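You operate a simulated robot arm through the tools that you are given. There is no shell and no other tool.

The job below is to be done with a simulated robot arm. You get a single attempt, and the scene is never put back.

Task
Band the wide purple cradle's middle tube onto the two in the band tensioner.
Fine: lay it on top of them, press FEED, crank till the tension dial is in green, push the seal lever, crank back to the start.

Only the result counts: the job must be done as asked and must still hold three seconds after the hand-in. Knocking over, shifting, dropping, spilling or breaking anything else fails it. Lids that push on must go on centred and level and be pressed home; caps that screw on are set level and turned clockwise until they are tight.

Robot
A 7-joint arm with a three-finger gripper, fixed in place. Base frame: the origin is on the floor under the middle of its stand, x ahead of it, y to its left, z up. Readings come in m, degrees, newtons and seconds.
It reaches about 1.342 m from its shoulder. Its first joint turns from -166.0 to 166.0 degrees. Payload 2.69 kg.
The TCP is the grasp point between the finger pads, 0.03 m short of the fingertips. In the tool frame z runs along the fingers and y along their closing line. The gripper opens to 0.128 m; its body begins 0.117 m behind the TCP.
Orientation is that of the tool frame in the base frame, as a unit quaternion [w, x, y, z]. With the fingers straight down and closing along the base's y, the tool's x points along the base's -x, its y along +y and its z along -z.

Tools
- The arm moves only by the tool arm_command. Its argument "targets" is a list of rows, each a list of 7 numbers: the turn, a rotation vector about the base's x, y, z in degrees, then the shift along the base's x, y, z in m, then the gripper command, from -1 (shut) to 1 (fully open), values between in proportion. In form: [[ax, ay, az, x, y, z, hand], ...]. A call has 1 to 20 rows; each row is the pose to reach, as a shift and turn from the pose commanded when the call began. Rows are played at 5 a second. More than 0.05 m and 8.6 degrees between two rows, or a gripper value outside its range, and nothing of the call is played. Where a pose cannot be reached the arm comes as near as it can. A force on the tool above 80 N (or 10 N above the force at the start of the call, whichever is more), or a blocked arm, ends the call early, and 0.2 s more pass. Each finger travels about 0.127 m/s and halts on what it meets, pressing with about 31 N; the grip force reading is that of the motor and also rises with nothing between the fingers. The clock runs only during rows and for 0.2 s after the last one: add rows that repeat a pose to give the fingers time. The reply holds the time, the measured pose of the TCP, the force on the tool along the base axes, the opening and the grip force, in the units named above and with some noise, with the torque about the TCP (base axes, N m) and any sound that the robot's microphone picked up.
- Cameras (640 x 400 px; columns grow to the right, rows downward): "scene" is fixed at [0.0509, 0.5015, 1.5671]; the picture's right is [-0.39, -0.92, 0.00], its down [-0.37, 0.16, -0.92] and it looks along [0.84, -0.36, -0.40] (base axes); focal length 346 px, centre (320, 200). "wrist" rides on the gripper at [0.058, 0.054, -0.131] in the tool frame; the picture's right is [-0.68, 0.74, 0.00], its down [-0.62, -0.57, -0.55] and it looks along [-0.40, -0.37, 0.84] (tool axes); focal length 234 px, centre (320, 200). There is no depth. A picture from a camera that has moved, and an enlarged one, comes with that camera's place and axes in the base frame and with its lens.
- camera(camera): a new picture of that camera. The clock stands still meanwhile.
- slide_trunk(by): moves the trunk up (or, below 0, down) by that many m; the arm rides with it, the base frame stays. It gives what a move gives, with no picture.
- close_up(camera, box): a new picture of the part [left, top, right, bottom] of that camera's present view, enlarged. The clock stands still meanwhile.
- finish_job(): hands the job in; it is judged then, once.

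Nothing tells you positions but the pictures and the camera data. Unless the task says otherwise, let go and move clear before handing in.

The tools are called as name(argument=value, ...) on one line, values as JSON. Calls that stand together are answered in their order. arm_command: Moves the arm, as the interface text tells. Its arguments: {"type":"object","properties":{"targets":{"type":"array","items":{"type":"array","items":{"type":"number"}}}},"required":["targets"]} The other tools are called the same way: slide_trunk (by) moves the trunk up or down; camera (camera) takes a picture; close_up (camera, box) takes an enlarged picture of a part of a camera's view; finish_job () hands the job in.

At the start:

```text
t: 0.0
position: [0.5671, -0.0519, 1.4227]
ee_rot: [0.0, 0.0, 1.0, 0.0]
contact_force: [-0.4, 0.7, 0.2]
moment: [0.01, 0.0, -0.03]
grip_width: 0.1281
finger_force: 0.2
trunk travel left (down, up): [-0.175, 0.175]
```

scene: 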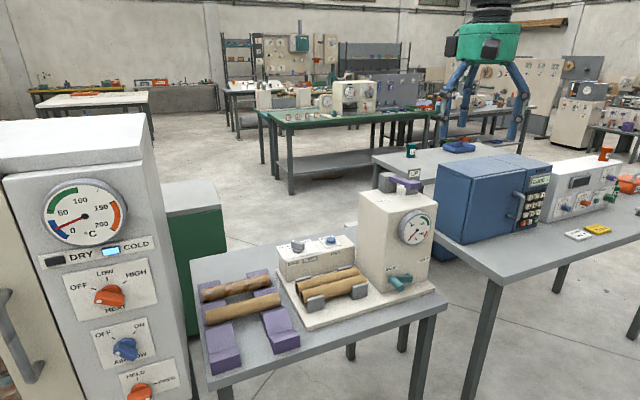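
wrist: 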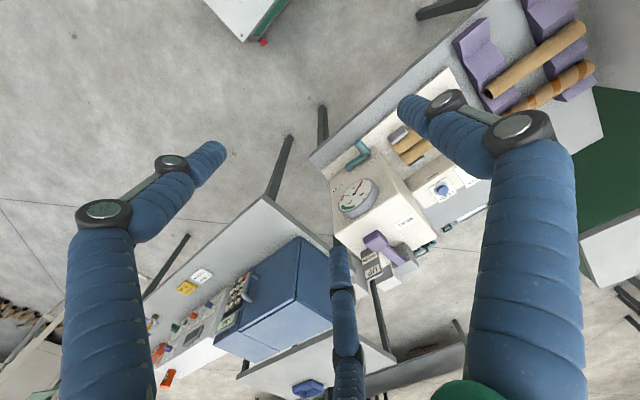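

I see a table with a cream band tensioner machine holding two brown tubes, and a purple cradle at its left with tubes. I'll first take enlarged pictures to work out positions.

close_up(camera="scene", box=[180, 220, 340, 380])

close_up(camera="scene", box=[260, 160, 450, 330])

close_up(camera="wrist", box=[310, 0, 630, 290])

```text
2.50 times, centred on (260, 300) of scene
camera zoom: at [0.0509, 0.5015, 1.5671], right [-0.39, -0.92, 0.0], down [-0.37, 0.16, -0.92], along [0.84, -0.36, -0.4], focal length 865 px, centre (470, -50)
```

zoom: 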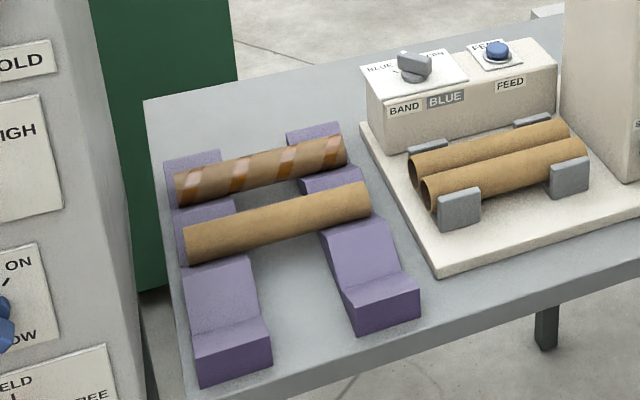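

```text
2.35 times, centred on (355, 245) of scene
camera zoom: at [0.0509, 0.5015, 1.5671], right [-0.39, -0.92, 0.0], down [-0.37, 0.16, -0.92], along [0.84, -0.36, -0.4], focal length 814 px, centre (238, 94)
```

zoom: 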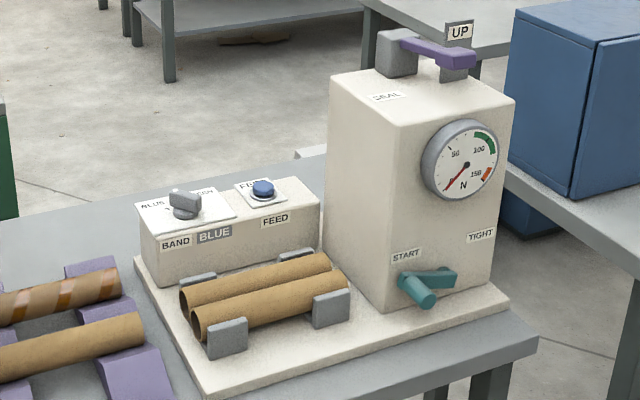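

```text
1.38 times, centred on (470, 145) of wrist
camera zoom: at [0.5072, 0.002, 1.5536], right [0.68, 0.74, 0.0], down [0.62, -0.57, 0.55], along [0.4, -0.37, -0.84], focal length 323 px, centre (113, 276)
```

zoom: 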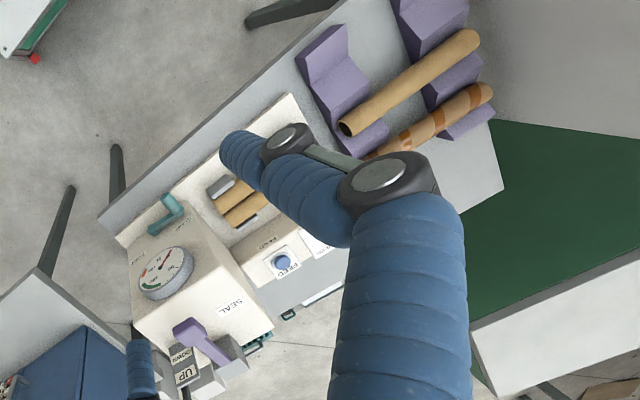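

I see the cradle with a plain tube in one notch and a striped one behind, and a machine with selector, FEED button, dial, crank and seal lever. I'll zoom in more to read labels and check for other cradles.

close_up(camera="scene", box=[270, 225, 360, 285])

close_up(camera="scene", box=[355, 160, 445, 240])

close_up(camera="scene", box=[370, 240, 450, 310])

close_up(camera="scene", box=[190, 260, 310, 380])

close_up(camera="scene", box=[285, 255, 375, 325])

```text
6.67 times, centred on (315, 255) of scene
camera zoom: at [0.0509, 0.5015, 1.5671], right [-0.39, -0.92, 0.0], down [-0.37, 0.16, -0.92], along [0.84, -0.36, -0.4], focal length 2307 px, centre (353, -167)
```

zoom: 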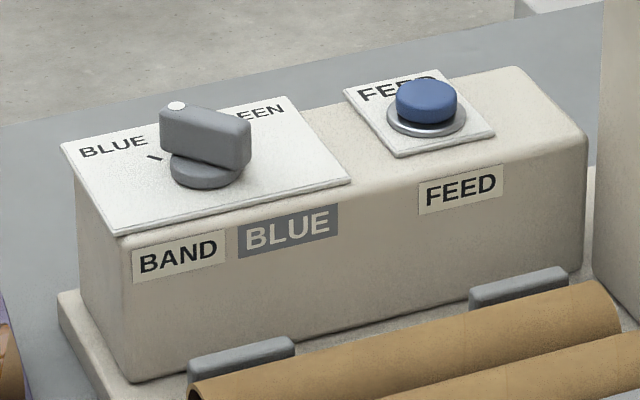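

```text
5.00 times, centred on (400, 200) of scene
camera zoom: at [0.0509, 0.5015, 1.5671], right [-0.39, -0.92, 0.0], down [-0.37, 0.16, -0.92], along [0.84, -0.36, -0.4], focal length 1730 px, centre (-80, 200)
```

zoom: 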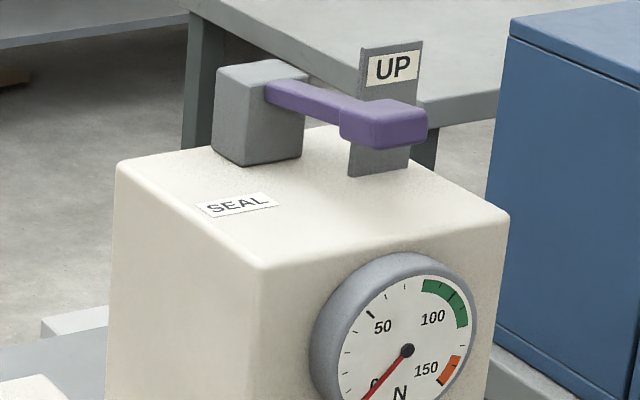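

```text
5.71 times, centred on (410, 275) of scene
camera zoom: at [0.0509, 0.5015, 1.5671], right [-0.39, -0.92, 0.0], down [-0.37, 0.16, -0.92], along [0.84, -0.36, -0.4], focal length 1978 px, centre (-194, -229)
```

zoom: 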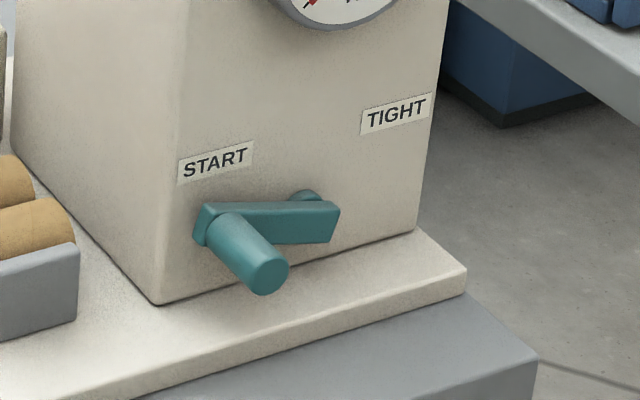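

```text
3.33 times, centred on (250, 320) of scene
camera zoom: at [0.0509, 0.5015, 1.5671], right [-0.39, -0.92, 0.0], down [-0.37, 0.16, -0.92], along [0.84, -0.36, -0.4], focal length 1154 px, centre (553, -200)
```

zoom: 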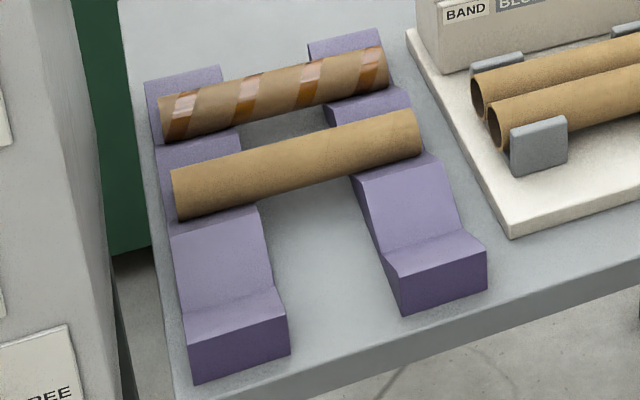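

```text
5.71 times, centred on (330, 290) of scene
camera zoom: at [0.0509, 0.5015, 1.5671], right [-0.39, -0.92, 0.0], down [-0.37, 0.16, -0.92], along [0.84, -0.36, -0.4], focal length 1978 px, centre (263, -314)
```

zoom: 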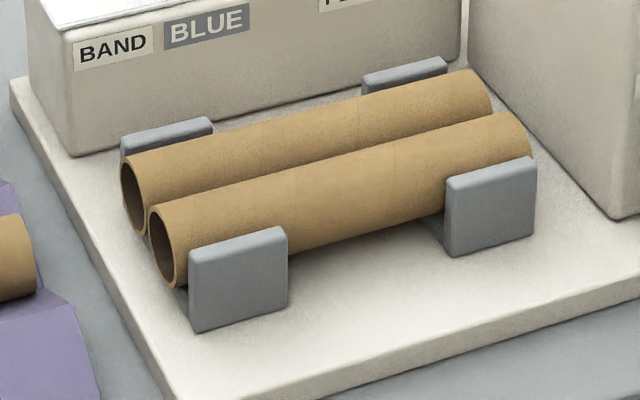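

The plain tube triangulates to about x=0.90, y=0.28 to 0.495, z≈0.85, and the tensioner's pair to x≈0.865/0.90, y≈0 to 0.21, all aligned with the base axes. I'll look at my gripper to learn its shape and then move the wrist camera for better views.

close_up(camera="scene", box=[420, 0, 560, 160])

close_up(camera="wrist", box=[300, 120, 480, 300])

close_up(camera="wrist", box=[440, 0, 620, 120])

```text
2.50 times, centred on (490, 80) of scene
camera zoom: at [0.0509, 0.5015, 1.5671], right [-0.39, -0.92, 0.0], down [-0.37, 0.16, -0.92], along [0.84, -0.36, -0.4], focal length 865 px, centre (-105, 500)
```

zoom: 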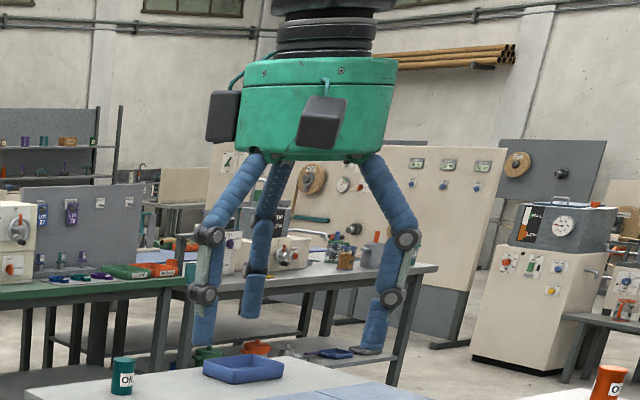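

```text
2.22 times, centred on (390, 210) of wrist
camera zoom: at [0.5072, 0.002, 1.5536], right [0.68, 0.74, 0.0], down [0.62, -0.57, 0.55], along [0.4, -0.37, -0.84], focal length 520 px, centre (164, 178)
```

zoom: 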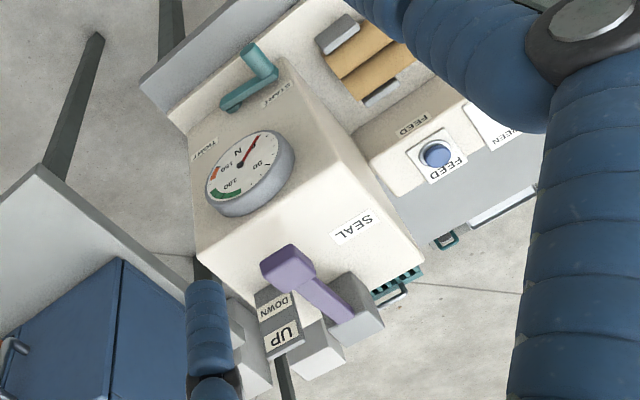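

```text
3.33 times, centred on (530, 60) of wrist
camera zoom: at [0.5072, 0.002, 1.5536], right [0.68, 0.74, 0.0], down [0.62, -0.57, 0.55], along [0.4, -0.37, -0.84], focal length 781 px, centre (-380, 667)
```

zoom: 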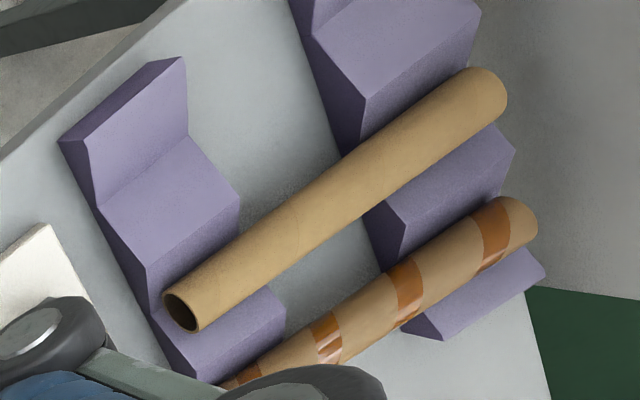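

The gripper has one finger on tool +y and two spread fingers on tool −y; the middle notch holds the plain tube. I'll zoom strongly on the cradle profile and the tensioner pair to measure them.

close_up(camera="scene", box=[195, 265, 255, 310])

close_up(camera="scene", box=[240, 265, 310, 355])

close_up(camera="scene", box=[195, 310, 255, 380])

close_up(camera="wrist", box=[440, 0, 520, 120])

```text
8.89 times, centred on (225, 288) of scene
camera zoom: at [0.0509, 0.5015, 1.5671], right [-0.39, -0.92, 0.0], down [-0.37, 0.16, -0.92], along [0.84, -0.36, -0.4], focal length 3076 px, centre (1164, -578)
```

zoom: 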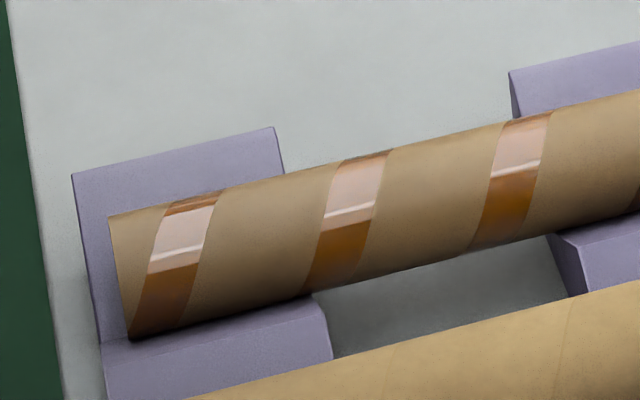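

```text
4.44 times, centred on (275, 310) of scene
camera zoom: at [0.0509, 0.5015, 1.5671], right [-0.39, -0.92, 0.0], down [-0.37, 0.16, -0.92], along [0.84, -0.36, -0.4], focal length 1538 px, centre (520, -289)
```

zoom: 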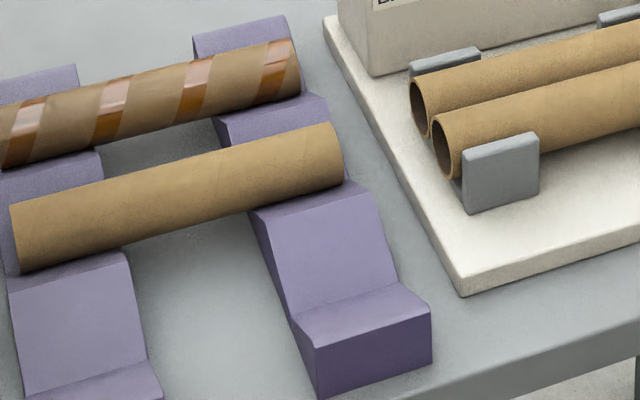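

```text
5.71 times, centred on (225, 345) of scene
camera zoom: at [0.0509, 0.5015, 1.5671], right [-0.39, -0.92, 0.0], down [-0.37, 0.16, -0.92], along [0.84, -0.36, -0.4], focal length 1978 px, centre (863, -629)
```

zoom: 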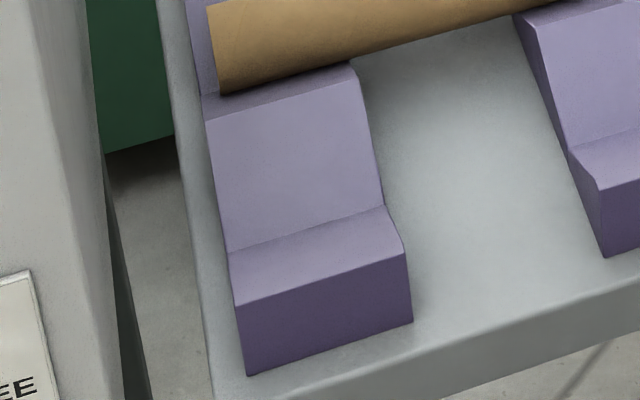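

```text
3.33 times, centred on (480, 60) of wrist
camera zoom: at [0.5072, 0.002, 1.5536], right [0.68, 0.74, 0.0], down [0.62, -0.57, 0.55], along [0.4, -0.37, -0.84], focal length 781 px, centre (-213, 667)
```

zoom: 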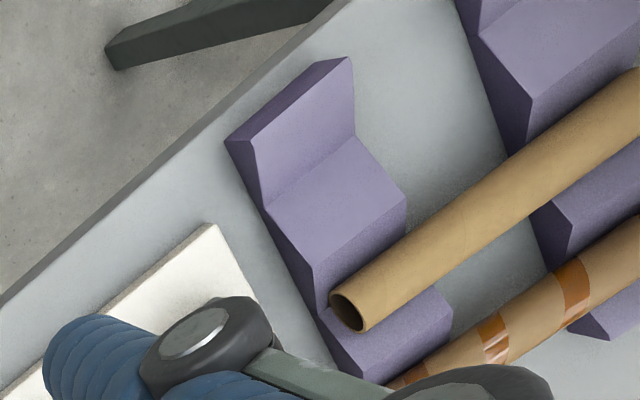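

The V-slots have about 0.11 m pitch; the plain tube sits in the middle one at x≈0.90. The tall tensioner box (top ≈1.11) stands at y −0.06 to −0.25, crank hub near (0.836, −0.157, 0.86), seal knob near (0.837, −0.141, 1.187), FEED near (1.04, 0.034, 0.93). I'll move up over the cradle with the tool turned −90° about z.

arm_command(targets=[[0, 0, -6.4, 0.022, 0.029, -0.012, 1], [0, 0, -12.9, 0.044, 0.058, -0.024, 1], [0, 0, -19.3, 0.066, 0.087, -0.036, 1], [0, 0, -25.7, 0.088, 0.116, -0.048, 1], [0, 0, -32.1, 0.11, 0.145, -0.06, 1], [0, 0, -38.6, 0.132, 0.174, -0.072, 1], [0, 0, -45, 0.154, 0.203, -0.084, 1], [0, 0, -51.4, 0.176, 0.232, -0.096, 1], [0, 0, -57.9, 0.198, 0.261, -0.108, 1], [0, 0, -64.3, 0.22, 0.29, -0.12, 1], [0, 0, -70.7, 0.242, 0.319, -0.132, 1], [0, 0, -77.1, 0.264, 0.348, -0.144, 1], [0, 0, -83.6, 0.286, 0.377, -0.156, 1], [0, 0, -90, 0.308, 0.406, -0.168, 1], [0, 0, -90, 0.308, 0.406, -0.168, 1]])

camera(camera="wrist")

camera(camera="scene")

```text
t: 3.2
position: [0.8722, 0.355, 1.2554]
ee_rot: [0.0, 0.707, 0.707, 0.0]
contact_force: [-0.3, 0.9, -0.8]
moment: [-0.08, 0.03, -0.03]
grip_width: 0.128
finger_force: 0.2
trunk travel left (down, up): [-0.175, 0.175]
```

```text
taken
camera wrist: at [0.926, 0.414, 1.3848], right [0.74, -0.68, 0.0], down [-0.57, -0.62, 0.55], along [-0.37, -0.4, -0.84], focal length 234 px, centre (320, 200)
```

wrist: 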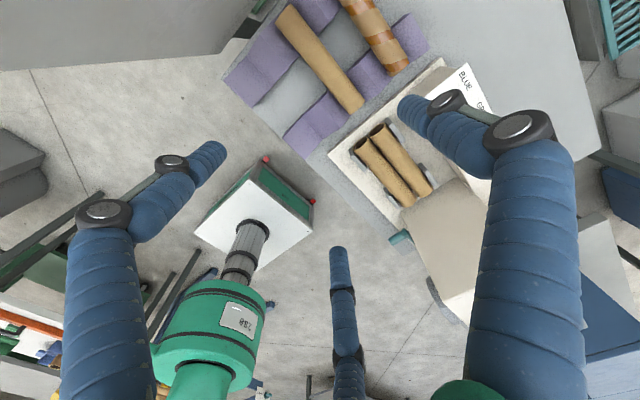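

```text
taken
```

scene: 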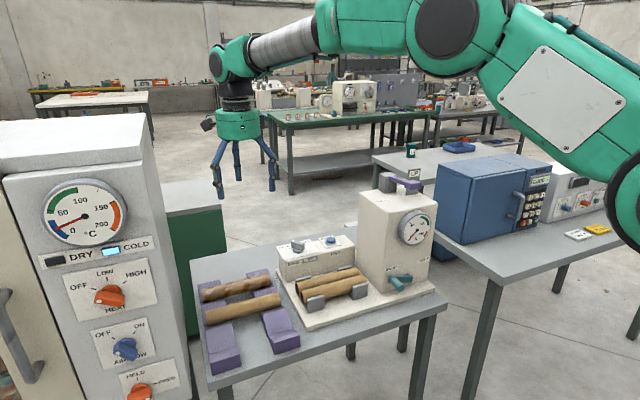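

The arm is at (0.872, 0.355, 1.255) with the tool turned; cradle and tensioner tubes are in the wrist view. I'll enlarge these to triangulate with the scene camera.

close_up(camera="wrist", box=[220, 0, 440, 160])

close_up(camera="wrist", box=[320, 50, 500, 230])

close_up(camera="scene", box=[195, 130, 285, 210])

```text
2.50 times, centred on (330, 80) of wrist
camera zoom: at [0.926, 0.414, 1.3848], right [0.74, -0.68, 0.0], down [-0.57, -0.62, 0.55], along [-0.37, -0.4, -0.84], focal length 585 px, centre (295, 500)
```

zoom: 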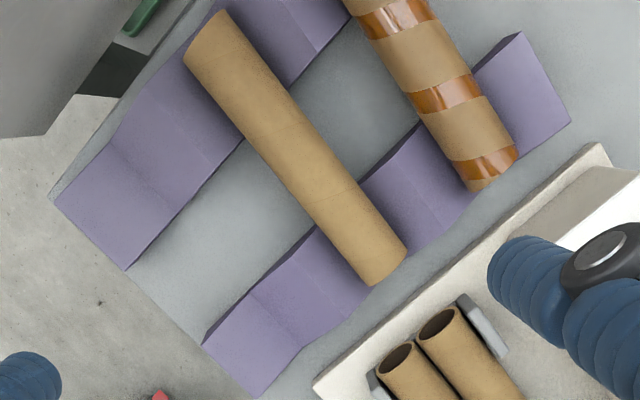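

```text
2.22 times, centred on (410, 140) of wrist
camera zoom: at [0.926, 0.414, 1.3848], right [0.74, -0.68, 0.0], down [-0.57, -0.62, 0.55], along [-0.37, -0.4, -0.84], focal length 520 px, centre (120, 333)
```

zoom: 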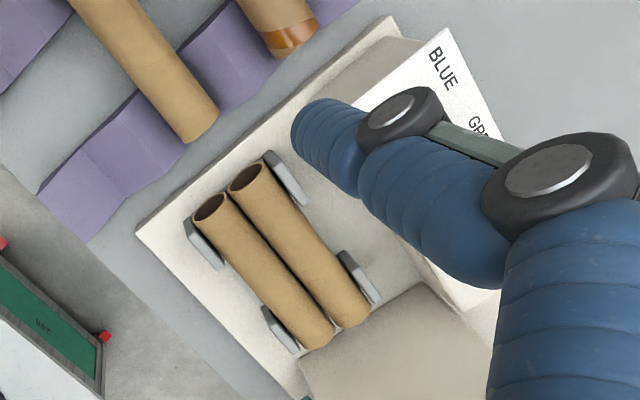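

```text
5.00 times, centred on (240, 170) of scene
camera zoom: at [0.0509, 0.5015, 1.5671], right [-0.39, -0.92, 0.0], down [-0.37, 0.16, -0.92], along [0.84, -0.36, -0.4], focal length 1730 px, centre (720, 350)
```

zoom: 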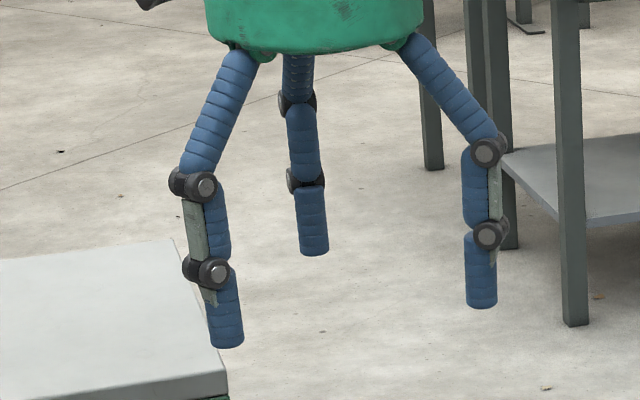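

From the wrist picture the tube axis is x≈0.914, y 0.280–0.496, with D≈0.045–0.047. I'll come lower to see the notch profile and the tube more precisely before gripping.

arm_command(targets=[[0, 0, 0, 0.01, 0.013, -0.042, 1], [0, 0, 0, 0.02, 0.026, -0.084, 1], [0, 0, 0, 0.03, 0.039, -0.126, 1], [0, 0, 0, 0.04, 0.052, -0.168, 1], [0, 0, 0, 0.048, 0.066, -0.21, 1], [0, 0, 0, 0.055, 0.076, -0.25, 1], [0, 0, 0, 0.055, 0.076, -0.25, 1]])

camera(camera="wrist")

close_up(camera="wrist", box=[220, 40, 420, 200])

close_up(camera="scene", box=[190, 180, 310, 330])

```text
t: 4.8
position: [0.9294, 0.4306, 1.003]
ee_rot: [0.0, 0.707, 0.707, 0.001]
contact_force: [0.3, 0.2, -1.2]
moment: [-0.04, 0.04, 0.02]
grip_width: 0.1275
finger_force: 0.0
trunk travel left (down, up): [-0.175, 0.175]
```

```text
taken
camera wrist: at [0.9827, 0.4887, 1.133], right [0.74, -0.68, 0.0], down [-0.56, -0.62, 0.55], along [-0.37, -0.4, -0.84], focal length 234 px, centre (320, 200)
```

wrist: 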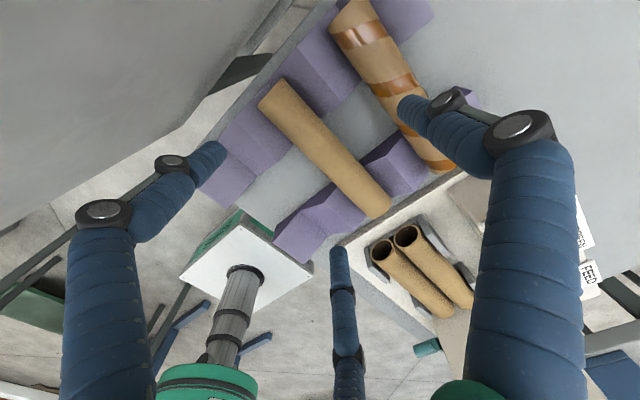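

```text
2.50 times, centred on (320, 120) of wrist
camera zoom: at [0.9827, 0.4887, 1.133], right [0.74, -0.68, 0.0], down [-0.56, -0.62, 0.55], along [-0.37, -0.4, -0.84], focal length 585 px, centre (320, 400)
```

zoom: 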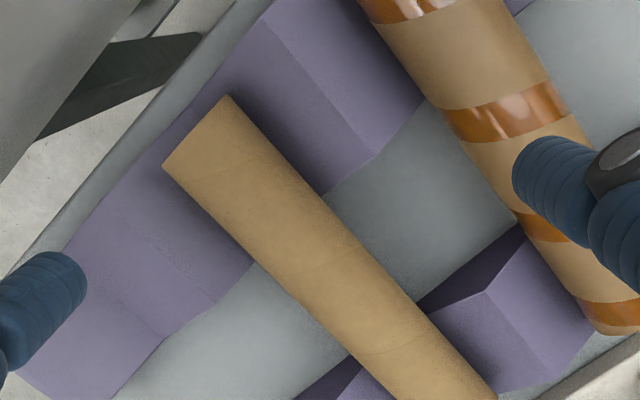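

```text
2.67 times, centred on (250, 255) of scene
camera zoom: at [0.0509, 0.5015, 1.5671], right [-0.39, -0.92, 0.0], down [-0.37, 0.16, -0.92], along [0.84, -0.36, -0.4], focal length 923 px, centre (507, 53)
```

zoom: 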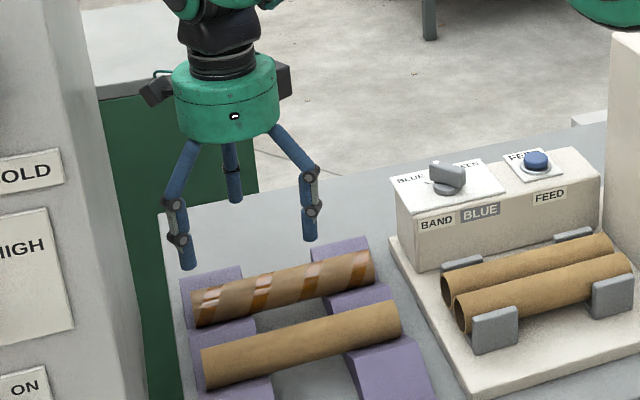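

Cradle slots: rails' inner edges y≈0.343/0.433, tube axis ≈(0.9135, 0.388, 0.846), ridges ≈0.85. I'll narrow the fingers to about 62 mm, centre above the tube, and check.

arm_command(targets=[[0, 0, 0, -0.008, -0.021, 0, 0.4], [0, 0, 0, -0.016, -0.0422, 0, -0.03], [0, 0, 0, -0.016, -0.0422, 0, -0.03], [0, 0, 0, -0.016, -0.0422, -0.03, -0.03], [0, 0, 0, -0.016, -0.0422, -0.055, -0.03], [0, 0, 0, -0.016, -0.0422, -0.055, -0.03]])

camera(camera="wrist")

close_up(camera="scene", box=[190, 210, 310, 310])

```text
t: 6.2
position: [0.9134, 0.3881, 0.9509]
ee_rot: [0.0, 0.707, 0.707, 0.0]
contact_force: [0.3, -0.4, 0.5]
moment: [0.03, 0.01, 0.01]
grip_width: 0.062
finger_force: 0.1
trunk travel left (down, up): [-0.175, 0.175]
```

```text
taken
camera wrist: at [0.9662, 0.4473, 1.0811], right [0.74, -0.68, 0.0], down [-0.57, -0.62, 0.55], along [-0.37, -0.4, -0.84], focal length 234 px, centre (320, 200)
```

wrist: 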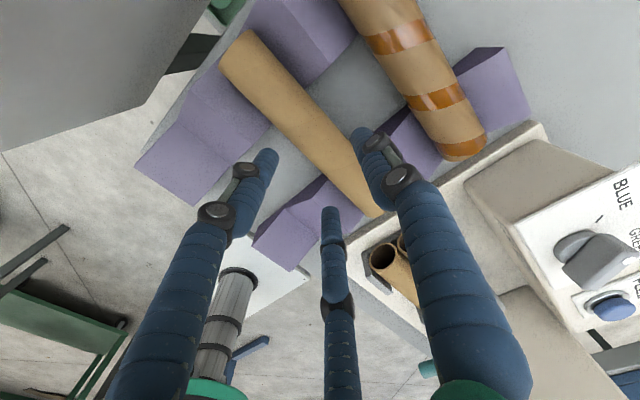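

```text
4.00 times, centred on (250, 260) of scene
camera zoom: at [0.0509, 0.5015, 1.5671], right [-0.39, -0.92, 0.0], down [-0.37, 0.16, -0.92], along [0.84, -0.36, -0.4], focal length 1384 px, centre (600, -40)
```

zoom: 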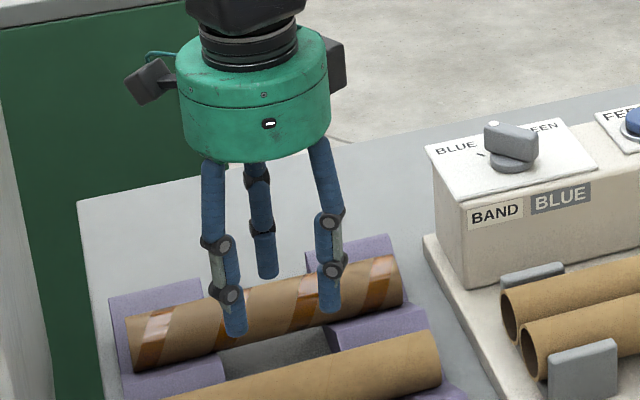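

The three fingers turn out to be spaced at 120° around the axis (centric closing), so the tube must sit about 11 mm toward the single finger when gripped, at a width reading near 69 mm. I'll measure the tube once more from this closer pose.

close_up(camera="wrist", box=[200, 10, 400, 230])

close_up(camera="scene", box=[195, 280, 295, 340])

close_up(camera="scene", box=[285, 255, 375, 315])

```text
1.82 times, centred on (300, 120) of wrist
camera zoom: at [0.9662, 0.4473, 1.0811], right [0.74, -0.68, 0.0], down [-0.57, -0.62, 0.55], along [-0.37, -0.4, -0.84], focal length 426 px, centre (356, 346)
```

zoom: 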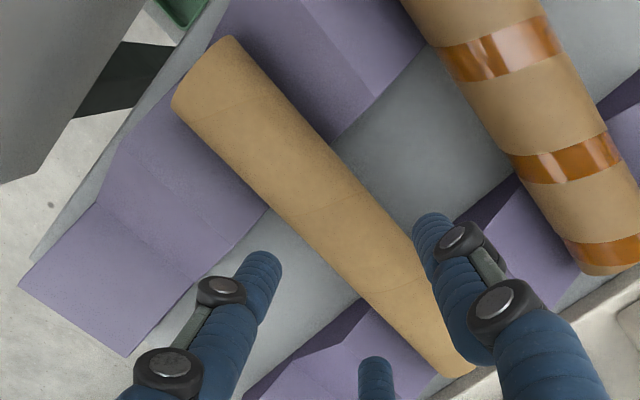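

```text
6.40 times, centred on (245, 310) of scene
camera zoom: at [0.0509, 0.5015, 1.5671], right [-0.39, -0.92, 0.0], down [-0.37, 0.16, -0.92], along [0.84, -0.36, -0.4], focal length 2215 px, centre (800, -504)
```

zoom: 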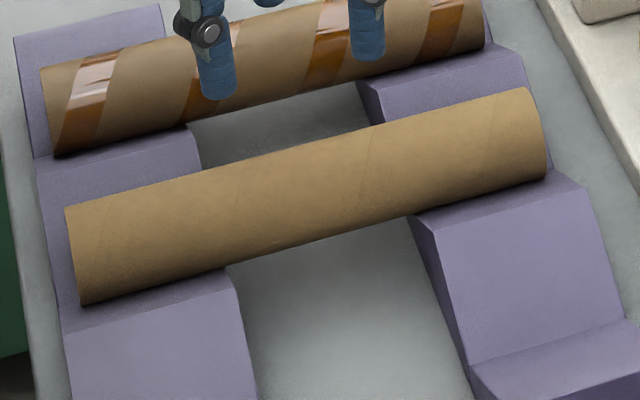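

```text
6.67 times, centred on (330, 285) of scene
camera zoom: at [0.0509, 0.5015, 1.5671], right [-0.39, -0.92, 0.0], down [-0.37, 0.16, -0.92], along [0.84, -0.36, -0.4], focal length 2307 px, centre (253, -367)
```

zoom: 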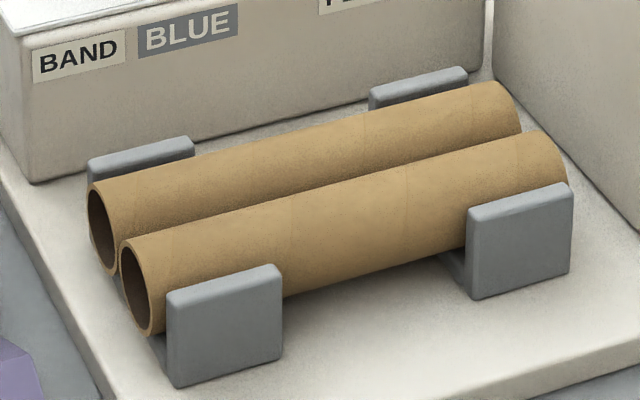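

Refined: tube radius ≈0.022, axis x≈0.911, z≈0.839, y≈0.388. With centric fingers I want TCP x≈0.900 and a 75 mm opening; I'll shift there above the tube and check alignment.

arm_command(targets=[[0, 0, 0, -0.0132, 0, 0, 0.17], [0, 0, 0, -0.0132, 0, -0.03, 0.17], [0, 0, 0, -0.0132, 0, -0.045, 0.17], [0, 0, 0, -0.0132, 0, -0.045, 0.17]])

camera(camera="wrist")

close_up(camera="wrist", box=[200, 10, 400, 230])

close_up(camera="scene", box=[195, 270, 295, 335])

```text
t: 7.2
position: [0.9001, 0.3896, 0.9069]
ee_rot: [0.0, 0.707, 0.707, 0.0]
contact_force: [-0.2, 0.1, 0.2]
moment: [0.0, 0.04, -0.02]
grip_width: 0.0753
finger_force: 0.1
trunk travel left (down, up): [-0.175, 0.175]
```

```text
taken
camera wrist: at [0.9525, 0.4479, 1.0366], right [0.74, -0.68, 0.0], down [-0.57, -0.62, 0.55], along [-0.37, -0.4, -0.84], focal length 234 px, centre (320, 200)
```

wrist: 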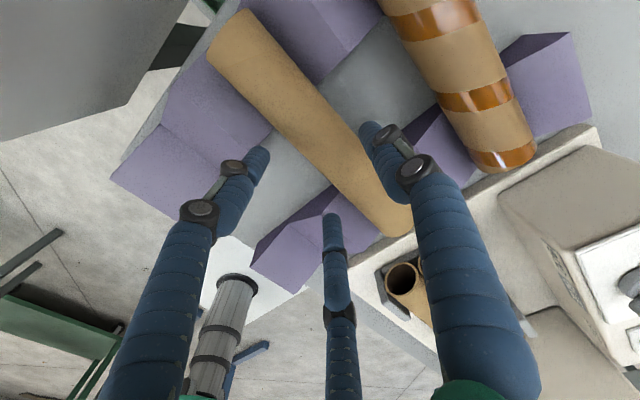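

```text
1.82 times, centred on (300, 120) of wrist
camera zoom: at [0.9525, 0.4479, 1.0366], right [0.74, -0.68, 0.0], down [-0.57, -0.62, 0.55], along [-0.37, -0.4, -0.84], focal length 426 px, centre (356, 346)
```

zoom: 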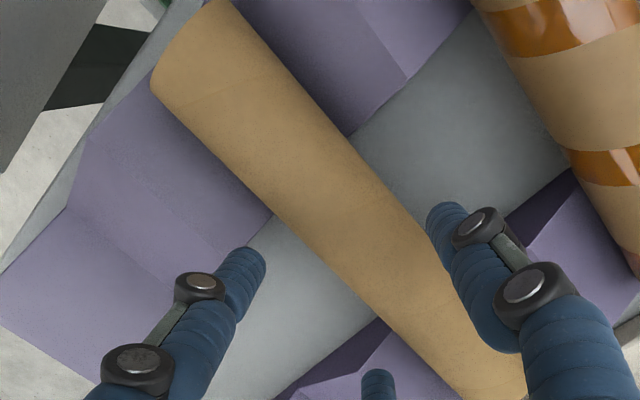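

```text
6.15 times, centred on (245, 302) of scene
camera zoom: at [0.0509, 0.5015, 1.5671], right [-0.39, -0.92, 0.0], down [-0.37, 0.16, -0.92], along [0.84, -0.36, -0.4], focal length 2130 px, centre (782, -431)
```

zoom: 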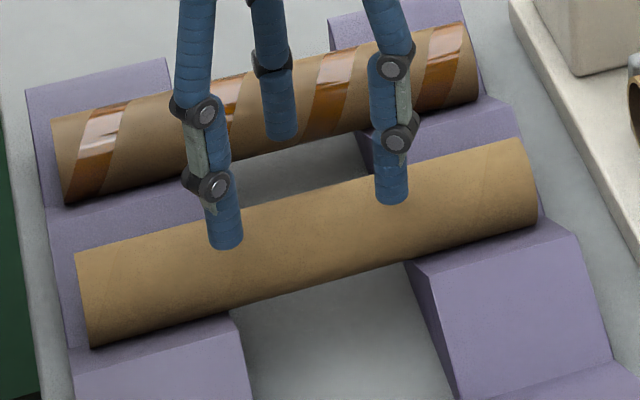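

Predicted fingertip pixels match the scene view within a couple of mm, so the tube estimate is sound. I'll descend to TCP z≈0.870 with fingertips near the tube's equator and check.

arm_command(targets=[[0, 0, 0, 0, -0.001, -0.013, 0.17], [0, 0, 0, 0, -0.001, -0.025, 0.17], [0, 0, 0, 0, -0.001, -0.032, 0.17], [0, 0, 0, 0, -0.001, -0.036, 0.17], [0, 0, 0, 0, -0.001, -0.036, 0.17]])

close_up(camera="wrist", box=[200, 10, 400, 230])

close_up(camera="scene", box=[195, 270, 295, 335])

```text
t: 8.4
position: [0.8996, 0.3866, 0.8701]
ee_rot: [-0.001, 0.707, 0.707, 0.001]
contact_force: [-0.6, 0.3, -0.8]
moment: [0.0, -0.01, 0.02]
grip_width: 0.0747
finger_force: 0.0
trunk travel left (down, up): [-0.175, 0.175]
```

```text
1.82 times, centred on (300, 120) of wrist
camera zoom: at [0.9527, 0.4457, 1.0002], right [0.74, -0.68, 0.0], down [-0.57, -0.62, 0.55], along [-0.37, -0.4, -0.84], focal length 426 px, centre (356, 346)
```

zoom: 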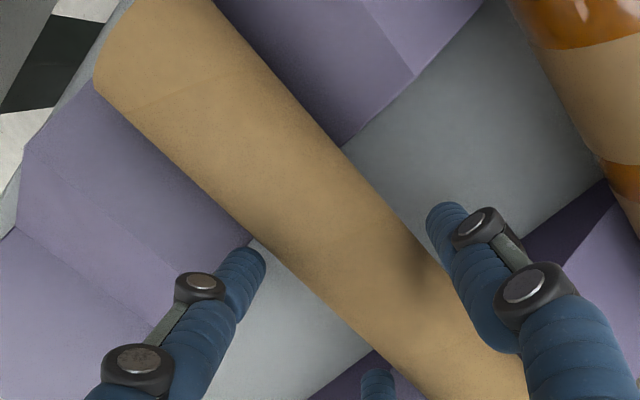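

```text
6.15 times, centred on (245, 302) of scene
camera zoom: at [0.0509, 0.5015, 1.5671], right [-0.39, -0.92, 0.0], down [-0.37, 0.16, -0.92], along [0.84, -0.36, -0.4], focal length 2130 px, centre (782, -431)
```

zoom: 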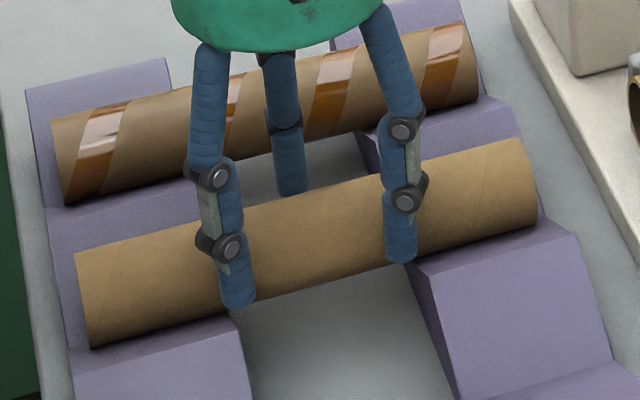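

No contact so far; the fingertips straddle the tube inside the gap. I'll close partway to about 68 mm and lower another 6 mm, watching the force.

arm_command(targets=[[0, 0, 0, 0, 0, 0, 0.1], [0, 0, 0, 0, 0, 0, 0.07], [0, 0, 0, 0, 0, -0.003, 0.07], [0, 0, 0, 0, 0, -0.006, 0.07], [0, 0, 0, 0, 0, -0.006, 0.07]])

close_up(camera="wrist", box=[200, 10, 400, 230])

close_up(camera="scene", box=[195, 270, 295, 335])

```text
t: 9.6
position: [0.8985, 0.3871, 0.8636]
ee_rot: [0.0, 0.707, 0.708, 0.001]
contact_force: [0.0, -0.4, 0.0]
moment: [0.0, -0.03, -0.01]
grip_width: 0.0683
finger_force: 0.2
trunk travel left (down, up): [-0.175, 0.175]
```

```text
1.82 times, centred on (300, 120) of wrist
camera zoom: at [0.9525, 0.4455, 0.9936], right [0.74, -0.68, 0.0], down [-0.56, -0.62, 0.55], along [-0.37, -0.4, -0.84], focal length 426 px, centre (356, 346)
```

zoom: 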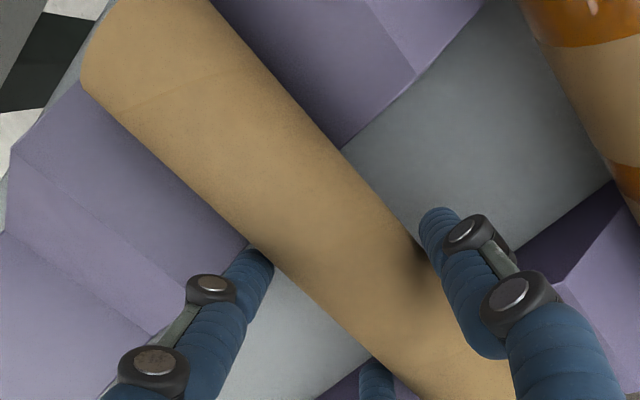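

```text
6.15 times, centred on (245, 302) of scene
camera zoom: at [0.0509, 0.5015, 1.5671], right [-0.39, -0.92, 0.0], down [-0.37, 0.16, -0.92], along [0.84, -0.36, -0.4], focal length 2130 px, centre (782, -431)
```

zoom: 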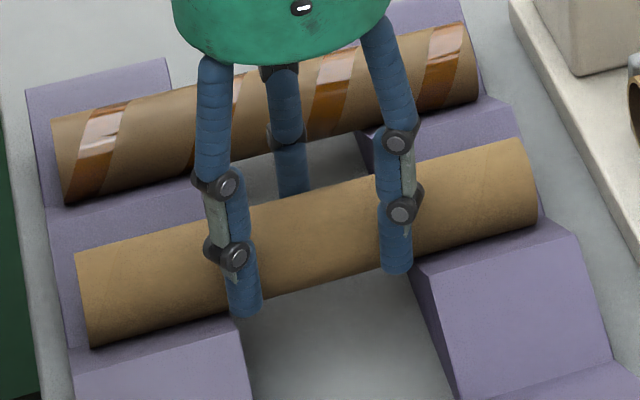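

Clear with tips ~5 mm below the tube's axis. I'll go 4 mm lower and then close on the tube.

arm_command(targets=[[0, 0, 0, 0, 0, -0.002, 0.07], [0, 0, 0, 0, 0, -0.004, 0.07], [0, 0, 0, 0, 0, -0.004, 0.04], [0, 0, 0, 0, 0, -0.004, 0.01], [0, 0, 0, 0, 0, -0.004, -0.02], [0, 0, 0, 0, 0, -0.004, -0.06], [0, 0, 0, 0, 0, -0.004, -0.2], [0, 0, 0, 0, 0, -0.004, -0.5], [0, 0, 0, 0, 0, -0.004, -1], [0, 0, 0, 0, 0, -0.004, -1], [0, 0, 0, 0, 0, -0.004, -1]])

close_up(camera="wrist", box=[200, 10, 400, 230])

close_up(camera="scene", box=[195, 270, 295, 335])

```text
t: 12.0
position: [0.8991, 0.3878, 0.8598]
ee_rot: [0.0, 0.707, 0.707, 0.001]
contact_force: [0.3, -0.6, -0.6]
moment: [-0.01, 0.01, 0.04]
grip_width: 0.0629
finger_force: 31.3
trunk travel left (down, up): [-0.175, 0.175]
```

```text
1.82 times, centred on (300, 120) of wrist
camera zoom: at [0.9526, 0.4461, 0.99], right [0.74, -0.68, 0.0], down [-0.56, -0.62, 0.55], along [-0.37, -0.4, -0.84], focal length 426 px, centre (356, 346)
```

zoom: 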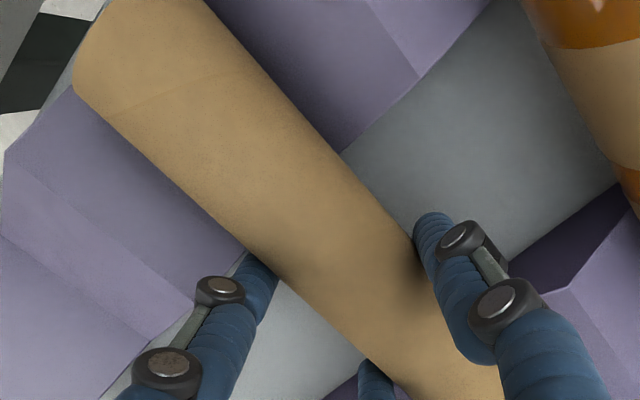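

```text
6.15 times, centred on (245, 302) of scene
camera zoom: at [0.0509, 0.5015, 1.5671], right [-0.39, -0.92, 0.0], down [-0.37, 0.16, -0.92], along [0.84, -0.36, -0.4], focal length 2130 px, centre (782, -431)
```

zoom: 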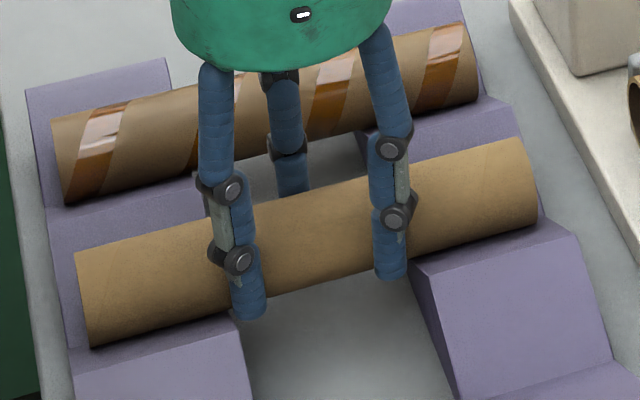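

Gripped at 63 mm with full grip force, consistent with r≈0.0215. I'll lift straight up 5 cm and check the hold.

arm_command(targets=[[0, 0, 0, 0, 0, 0.005, -1], [0, 0, 0, 0, 0, 0.015, -1], [0, 0, 0, 0, 0, 0.03, -1], [0, 0, 0, 0, 0, 0.05, -1], [0, 0, 0, 0, 0, 0.07, -1], [0, 0, 0, 0, 0, 0.07, -1]])

camera(camera="wrist")

close_up(camera="scene", box=[190, 230, 310, 330])

```text
t: 13.4
position: [0.8997, 0.3881, 0.9288]
ee_rot: [0.0, 0.707, 0.707, 0.0]
contact_force: [-0.6, -0.3, -0.8]
moment: [0.03, -0.01, -0.02]
grip_width: 0.0628
finger_force: 31.1
trunk travel left (down, up): [-0.175, 0.175]
```

```text
taken
camera wrist: at [0.9524, 0.446, 1.06], right [0.74, -0.68, 0.0], down [-0.56, -0.62, 0.55], along [-0.37, -0.4, -0.84], focal length 234 px, centre (320, 200)
```

wrist: 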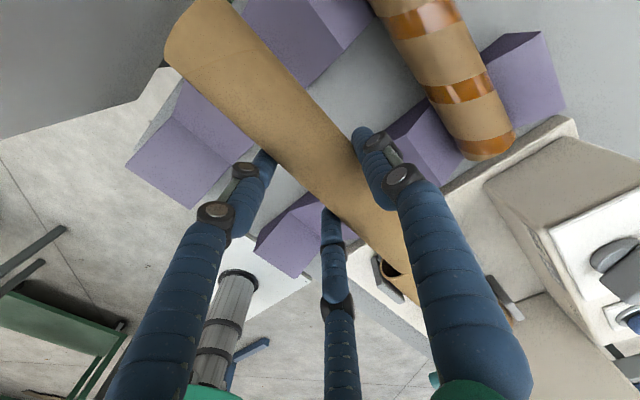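

```text
4.00 times, centred on (250, 280) of scene
camera zoom: at [0.0509, 0.5015, 1.5671], right [-0.39, -0.92, 0.0], down [-0.37, 0.16, -0.92], along [0.84, -0.36, -0.4], focal length 1384 px, centre (600, -120)
```

zoom: 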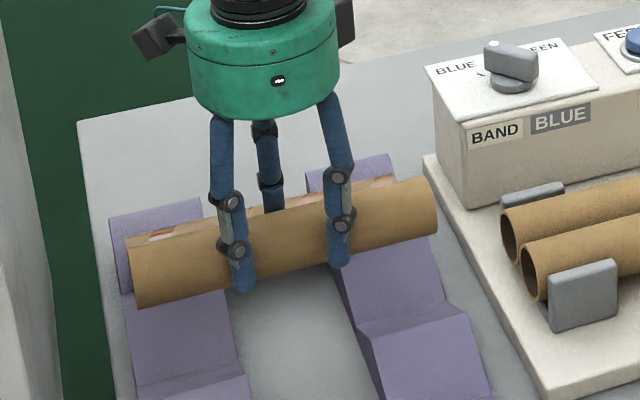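

The tube is held level. Now I need the precise position of the tensioner's two tubes, so I'll zoom on their ends and posts.

close_up(camera="scene", box=[290, 270, 330, 310])

close_up(camera="scene", box=[335, 255, 375, 295])

close_up(camera="wrist", box=[340, 220, 440, 320])

```text
10.00 times, centred on (310, 290) of scene
camera zoom: at [0.0509, 0.5015, 1.5671], right [-0.39, -0.92, 0.0], down [-0.37, 0.16, -0.92], along [0.84, -0.36, -0.4], focal length 3461 px, centre (420, -700)
```

zoom: 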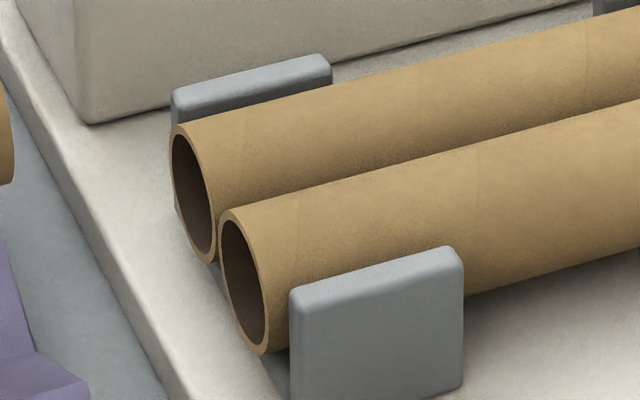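

```text
10.00 times, centred on (355, 275) of scene
camera zoom: at [0.0509, 0.5015, 1.5671], right [-0.39, -0.92, 0.0], down [-0.37, 0.16, -0.92], along [0.84, -0.36, -0.4], focal length 3461 px, centre (-30, -550)
```

zoom: 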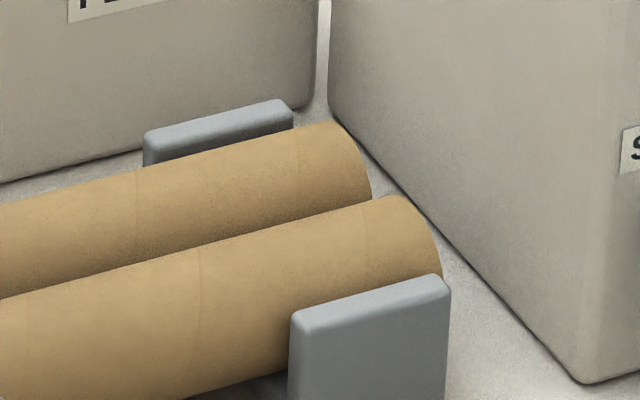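

```text
4.00 times, centred on (390, 270) of wrist
camera zoom: at [0.9524, 0.446, 1.06], right [0.74, -0.68, 0.0], down [-0.56, -0.62, 0.55], along [-0.37, -0.4, -0.84], focal length 937 px, centre (40, -80)
```

zoom: 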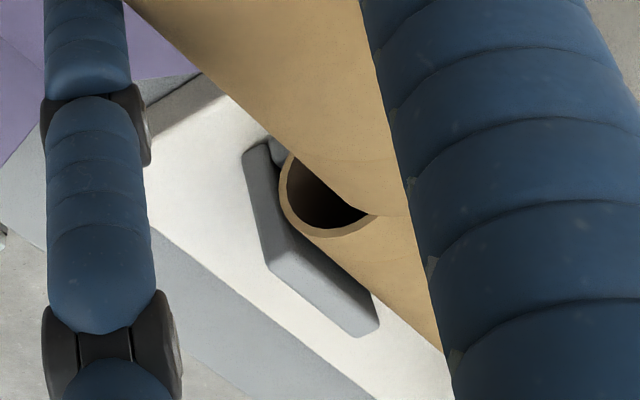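

The lower pair sits at x≈0.869/0.915, z≈0.8555, y −0.006..0.211, with posts leaving y 0.053–0.154 free for fingers. I'll raise and carry the tube to above them (TCP ≈0.882, 0.1025).

arm_command(targets=[[0, 0, 0, 0, 0, 0.035, -1], [0, 0, 0, 0, 0, 0.071, -1], [0, 0, 0, -0.003, -0.045, 0.071, -1], [0, 0, 0, -0.006, -0.09, 0.071, -1], [0, 0, 0, -0.009, -0.135, 0.071, -1], [0, 0, 0, -0.012, -0.18, 0.071, -1], [0, 0, 0, -0.015, -0.225, 0.071, -1], [0, 0, 0, -0.0177, -0.265, 0.071, -1], [0, 0, 0, -0.0177, -0.2856, 0.071, -1], [0, 0, 0, -0.0177, -0.2856, 0.071, -1], [0, 0, 0, -0.0177, -0.2856, 0.071, -1]])

camera(camera="wrist")

camera(camera="scene")

close_up(camera="scene", box=[270, 200, 390, 310])

```text
t: 15.8
position: [0.8809, 0.1019, 0.9998]
ee_rot: [0.0, 0.707, 0.707, 0.0]
contact_force: [0.6, 0.5, -1.4]
moment: [0.01, -0.02, -0.01]
grip_width: 0.0628
finger_force: 31.0
trunk travel left (down, up): [-0.175, 0.175]
```

```text
taken
camera wrist: at [0.9338, 0.1598, 1.1303], right [0.74, -0.68, 0.0], down [-0.56, -0.62, 0.55], along [-0.37, -0.4, -0.84], focal length 234 px, centre (320, 200)
```

wrist: 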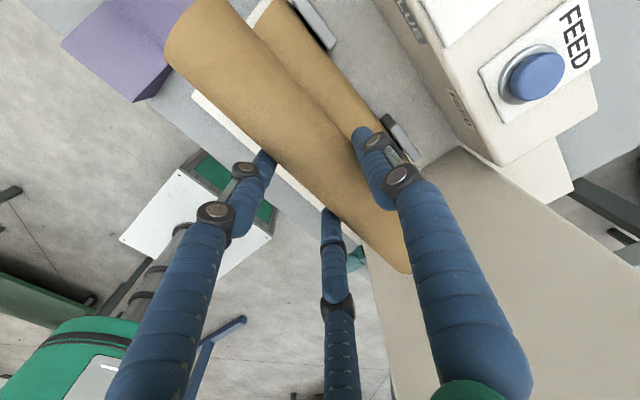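

```text
taken
```

scene: 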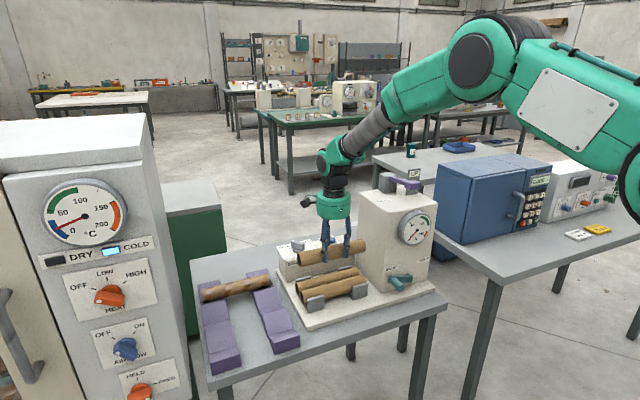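

```text
3.64 times, centred on (330, 255) of scene
camera zoom: at [0.0509, 0.5015, 1.5671], right [-0.39, -0.92, 0.0], down [-0.37, 0.16, -0.92], along [0.84, -0.36, -0.4], focal length 1258 px, centre (284, 0)
```

zoom: 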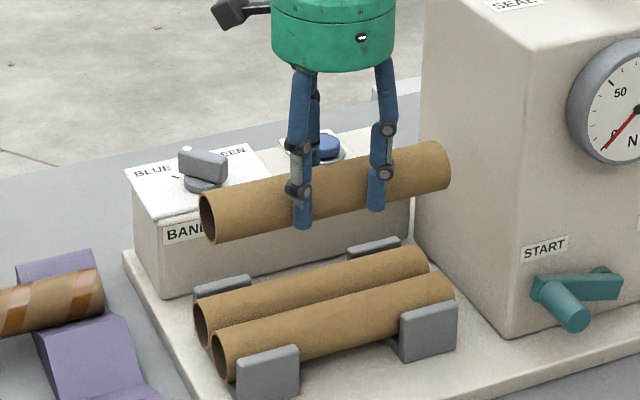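

The tube is directly above the pair and parallel to it (ends at y≈0.21 and −0.006 as for the lower ones). I'll lower to a few mm above contact and look.

arm_command(targets=[[0, 0, 0, 0.001, 0.0006, -0.03, -1], [0, 0, 0, 0.001, 0.0006, -0.055, -1], [0, 0, 0, 0.001, 0.0006, -0.07, -1], [0, 0, 0, 0.001, 0.0006, -0.078, -1], [0, 0, 0, 0.001, 0.0006, -0.078, -1]])

close_up(camera="scene", box=[280, 235, 380, 310])

camera(camera="wrist")

```text
t: 17.0
position: [0.8837, 0.103, 0.9214]
ee_rot: [0.0, 0.707, 0.707, 0.0]
contact_force: [-0.2, -0.5, -0.8]
moment: [-0.01, 0.0, 0.02]
grip_width: 0.0628
finger_force: 30.9
trunk travel left (down, up): [-0.175, 0.175]
```

```text
5.33 times, centred on (330, 272) of scene
camera zoom: at [0.0509, 0.5015, 1.5671], right [-0.39, -0.92, 0.0], down [-0.37, 0.16, -0.92], along [0.84, -0.36, -0.4], focal length 1846 px, centre (267, -187)
```

zoom: 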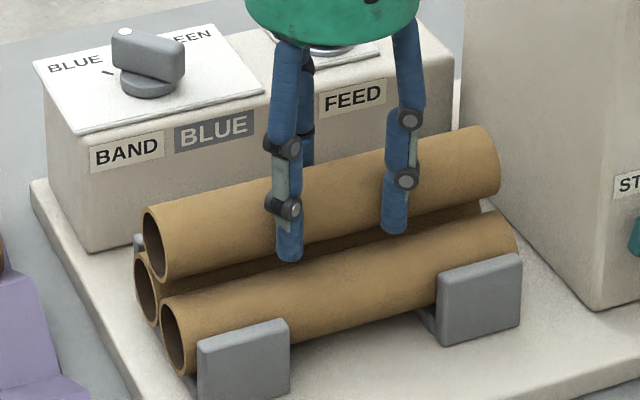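

```text
taken
camera wrist: at [0.9364, 0.1613, 1.0525], right [0.74, -0.68, 0.0], down [-0.57, -0.62, 0.55], along [-0.37, -0.4, -0.84], focal length 234 px, centre (320, 200)
```

wrist: 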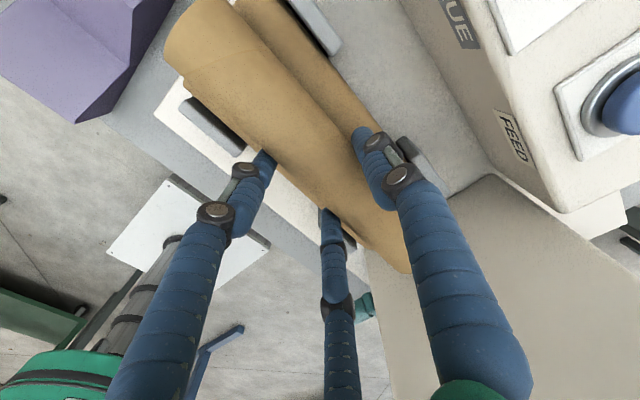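

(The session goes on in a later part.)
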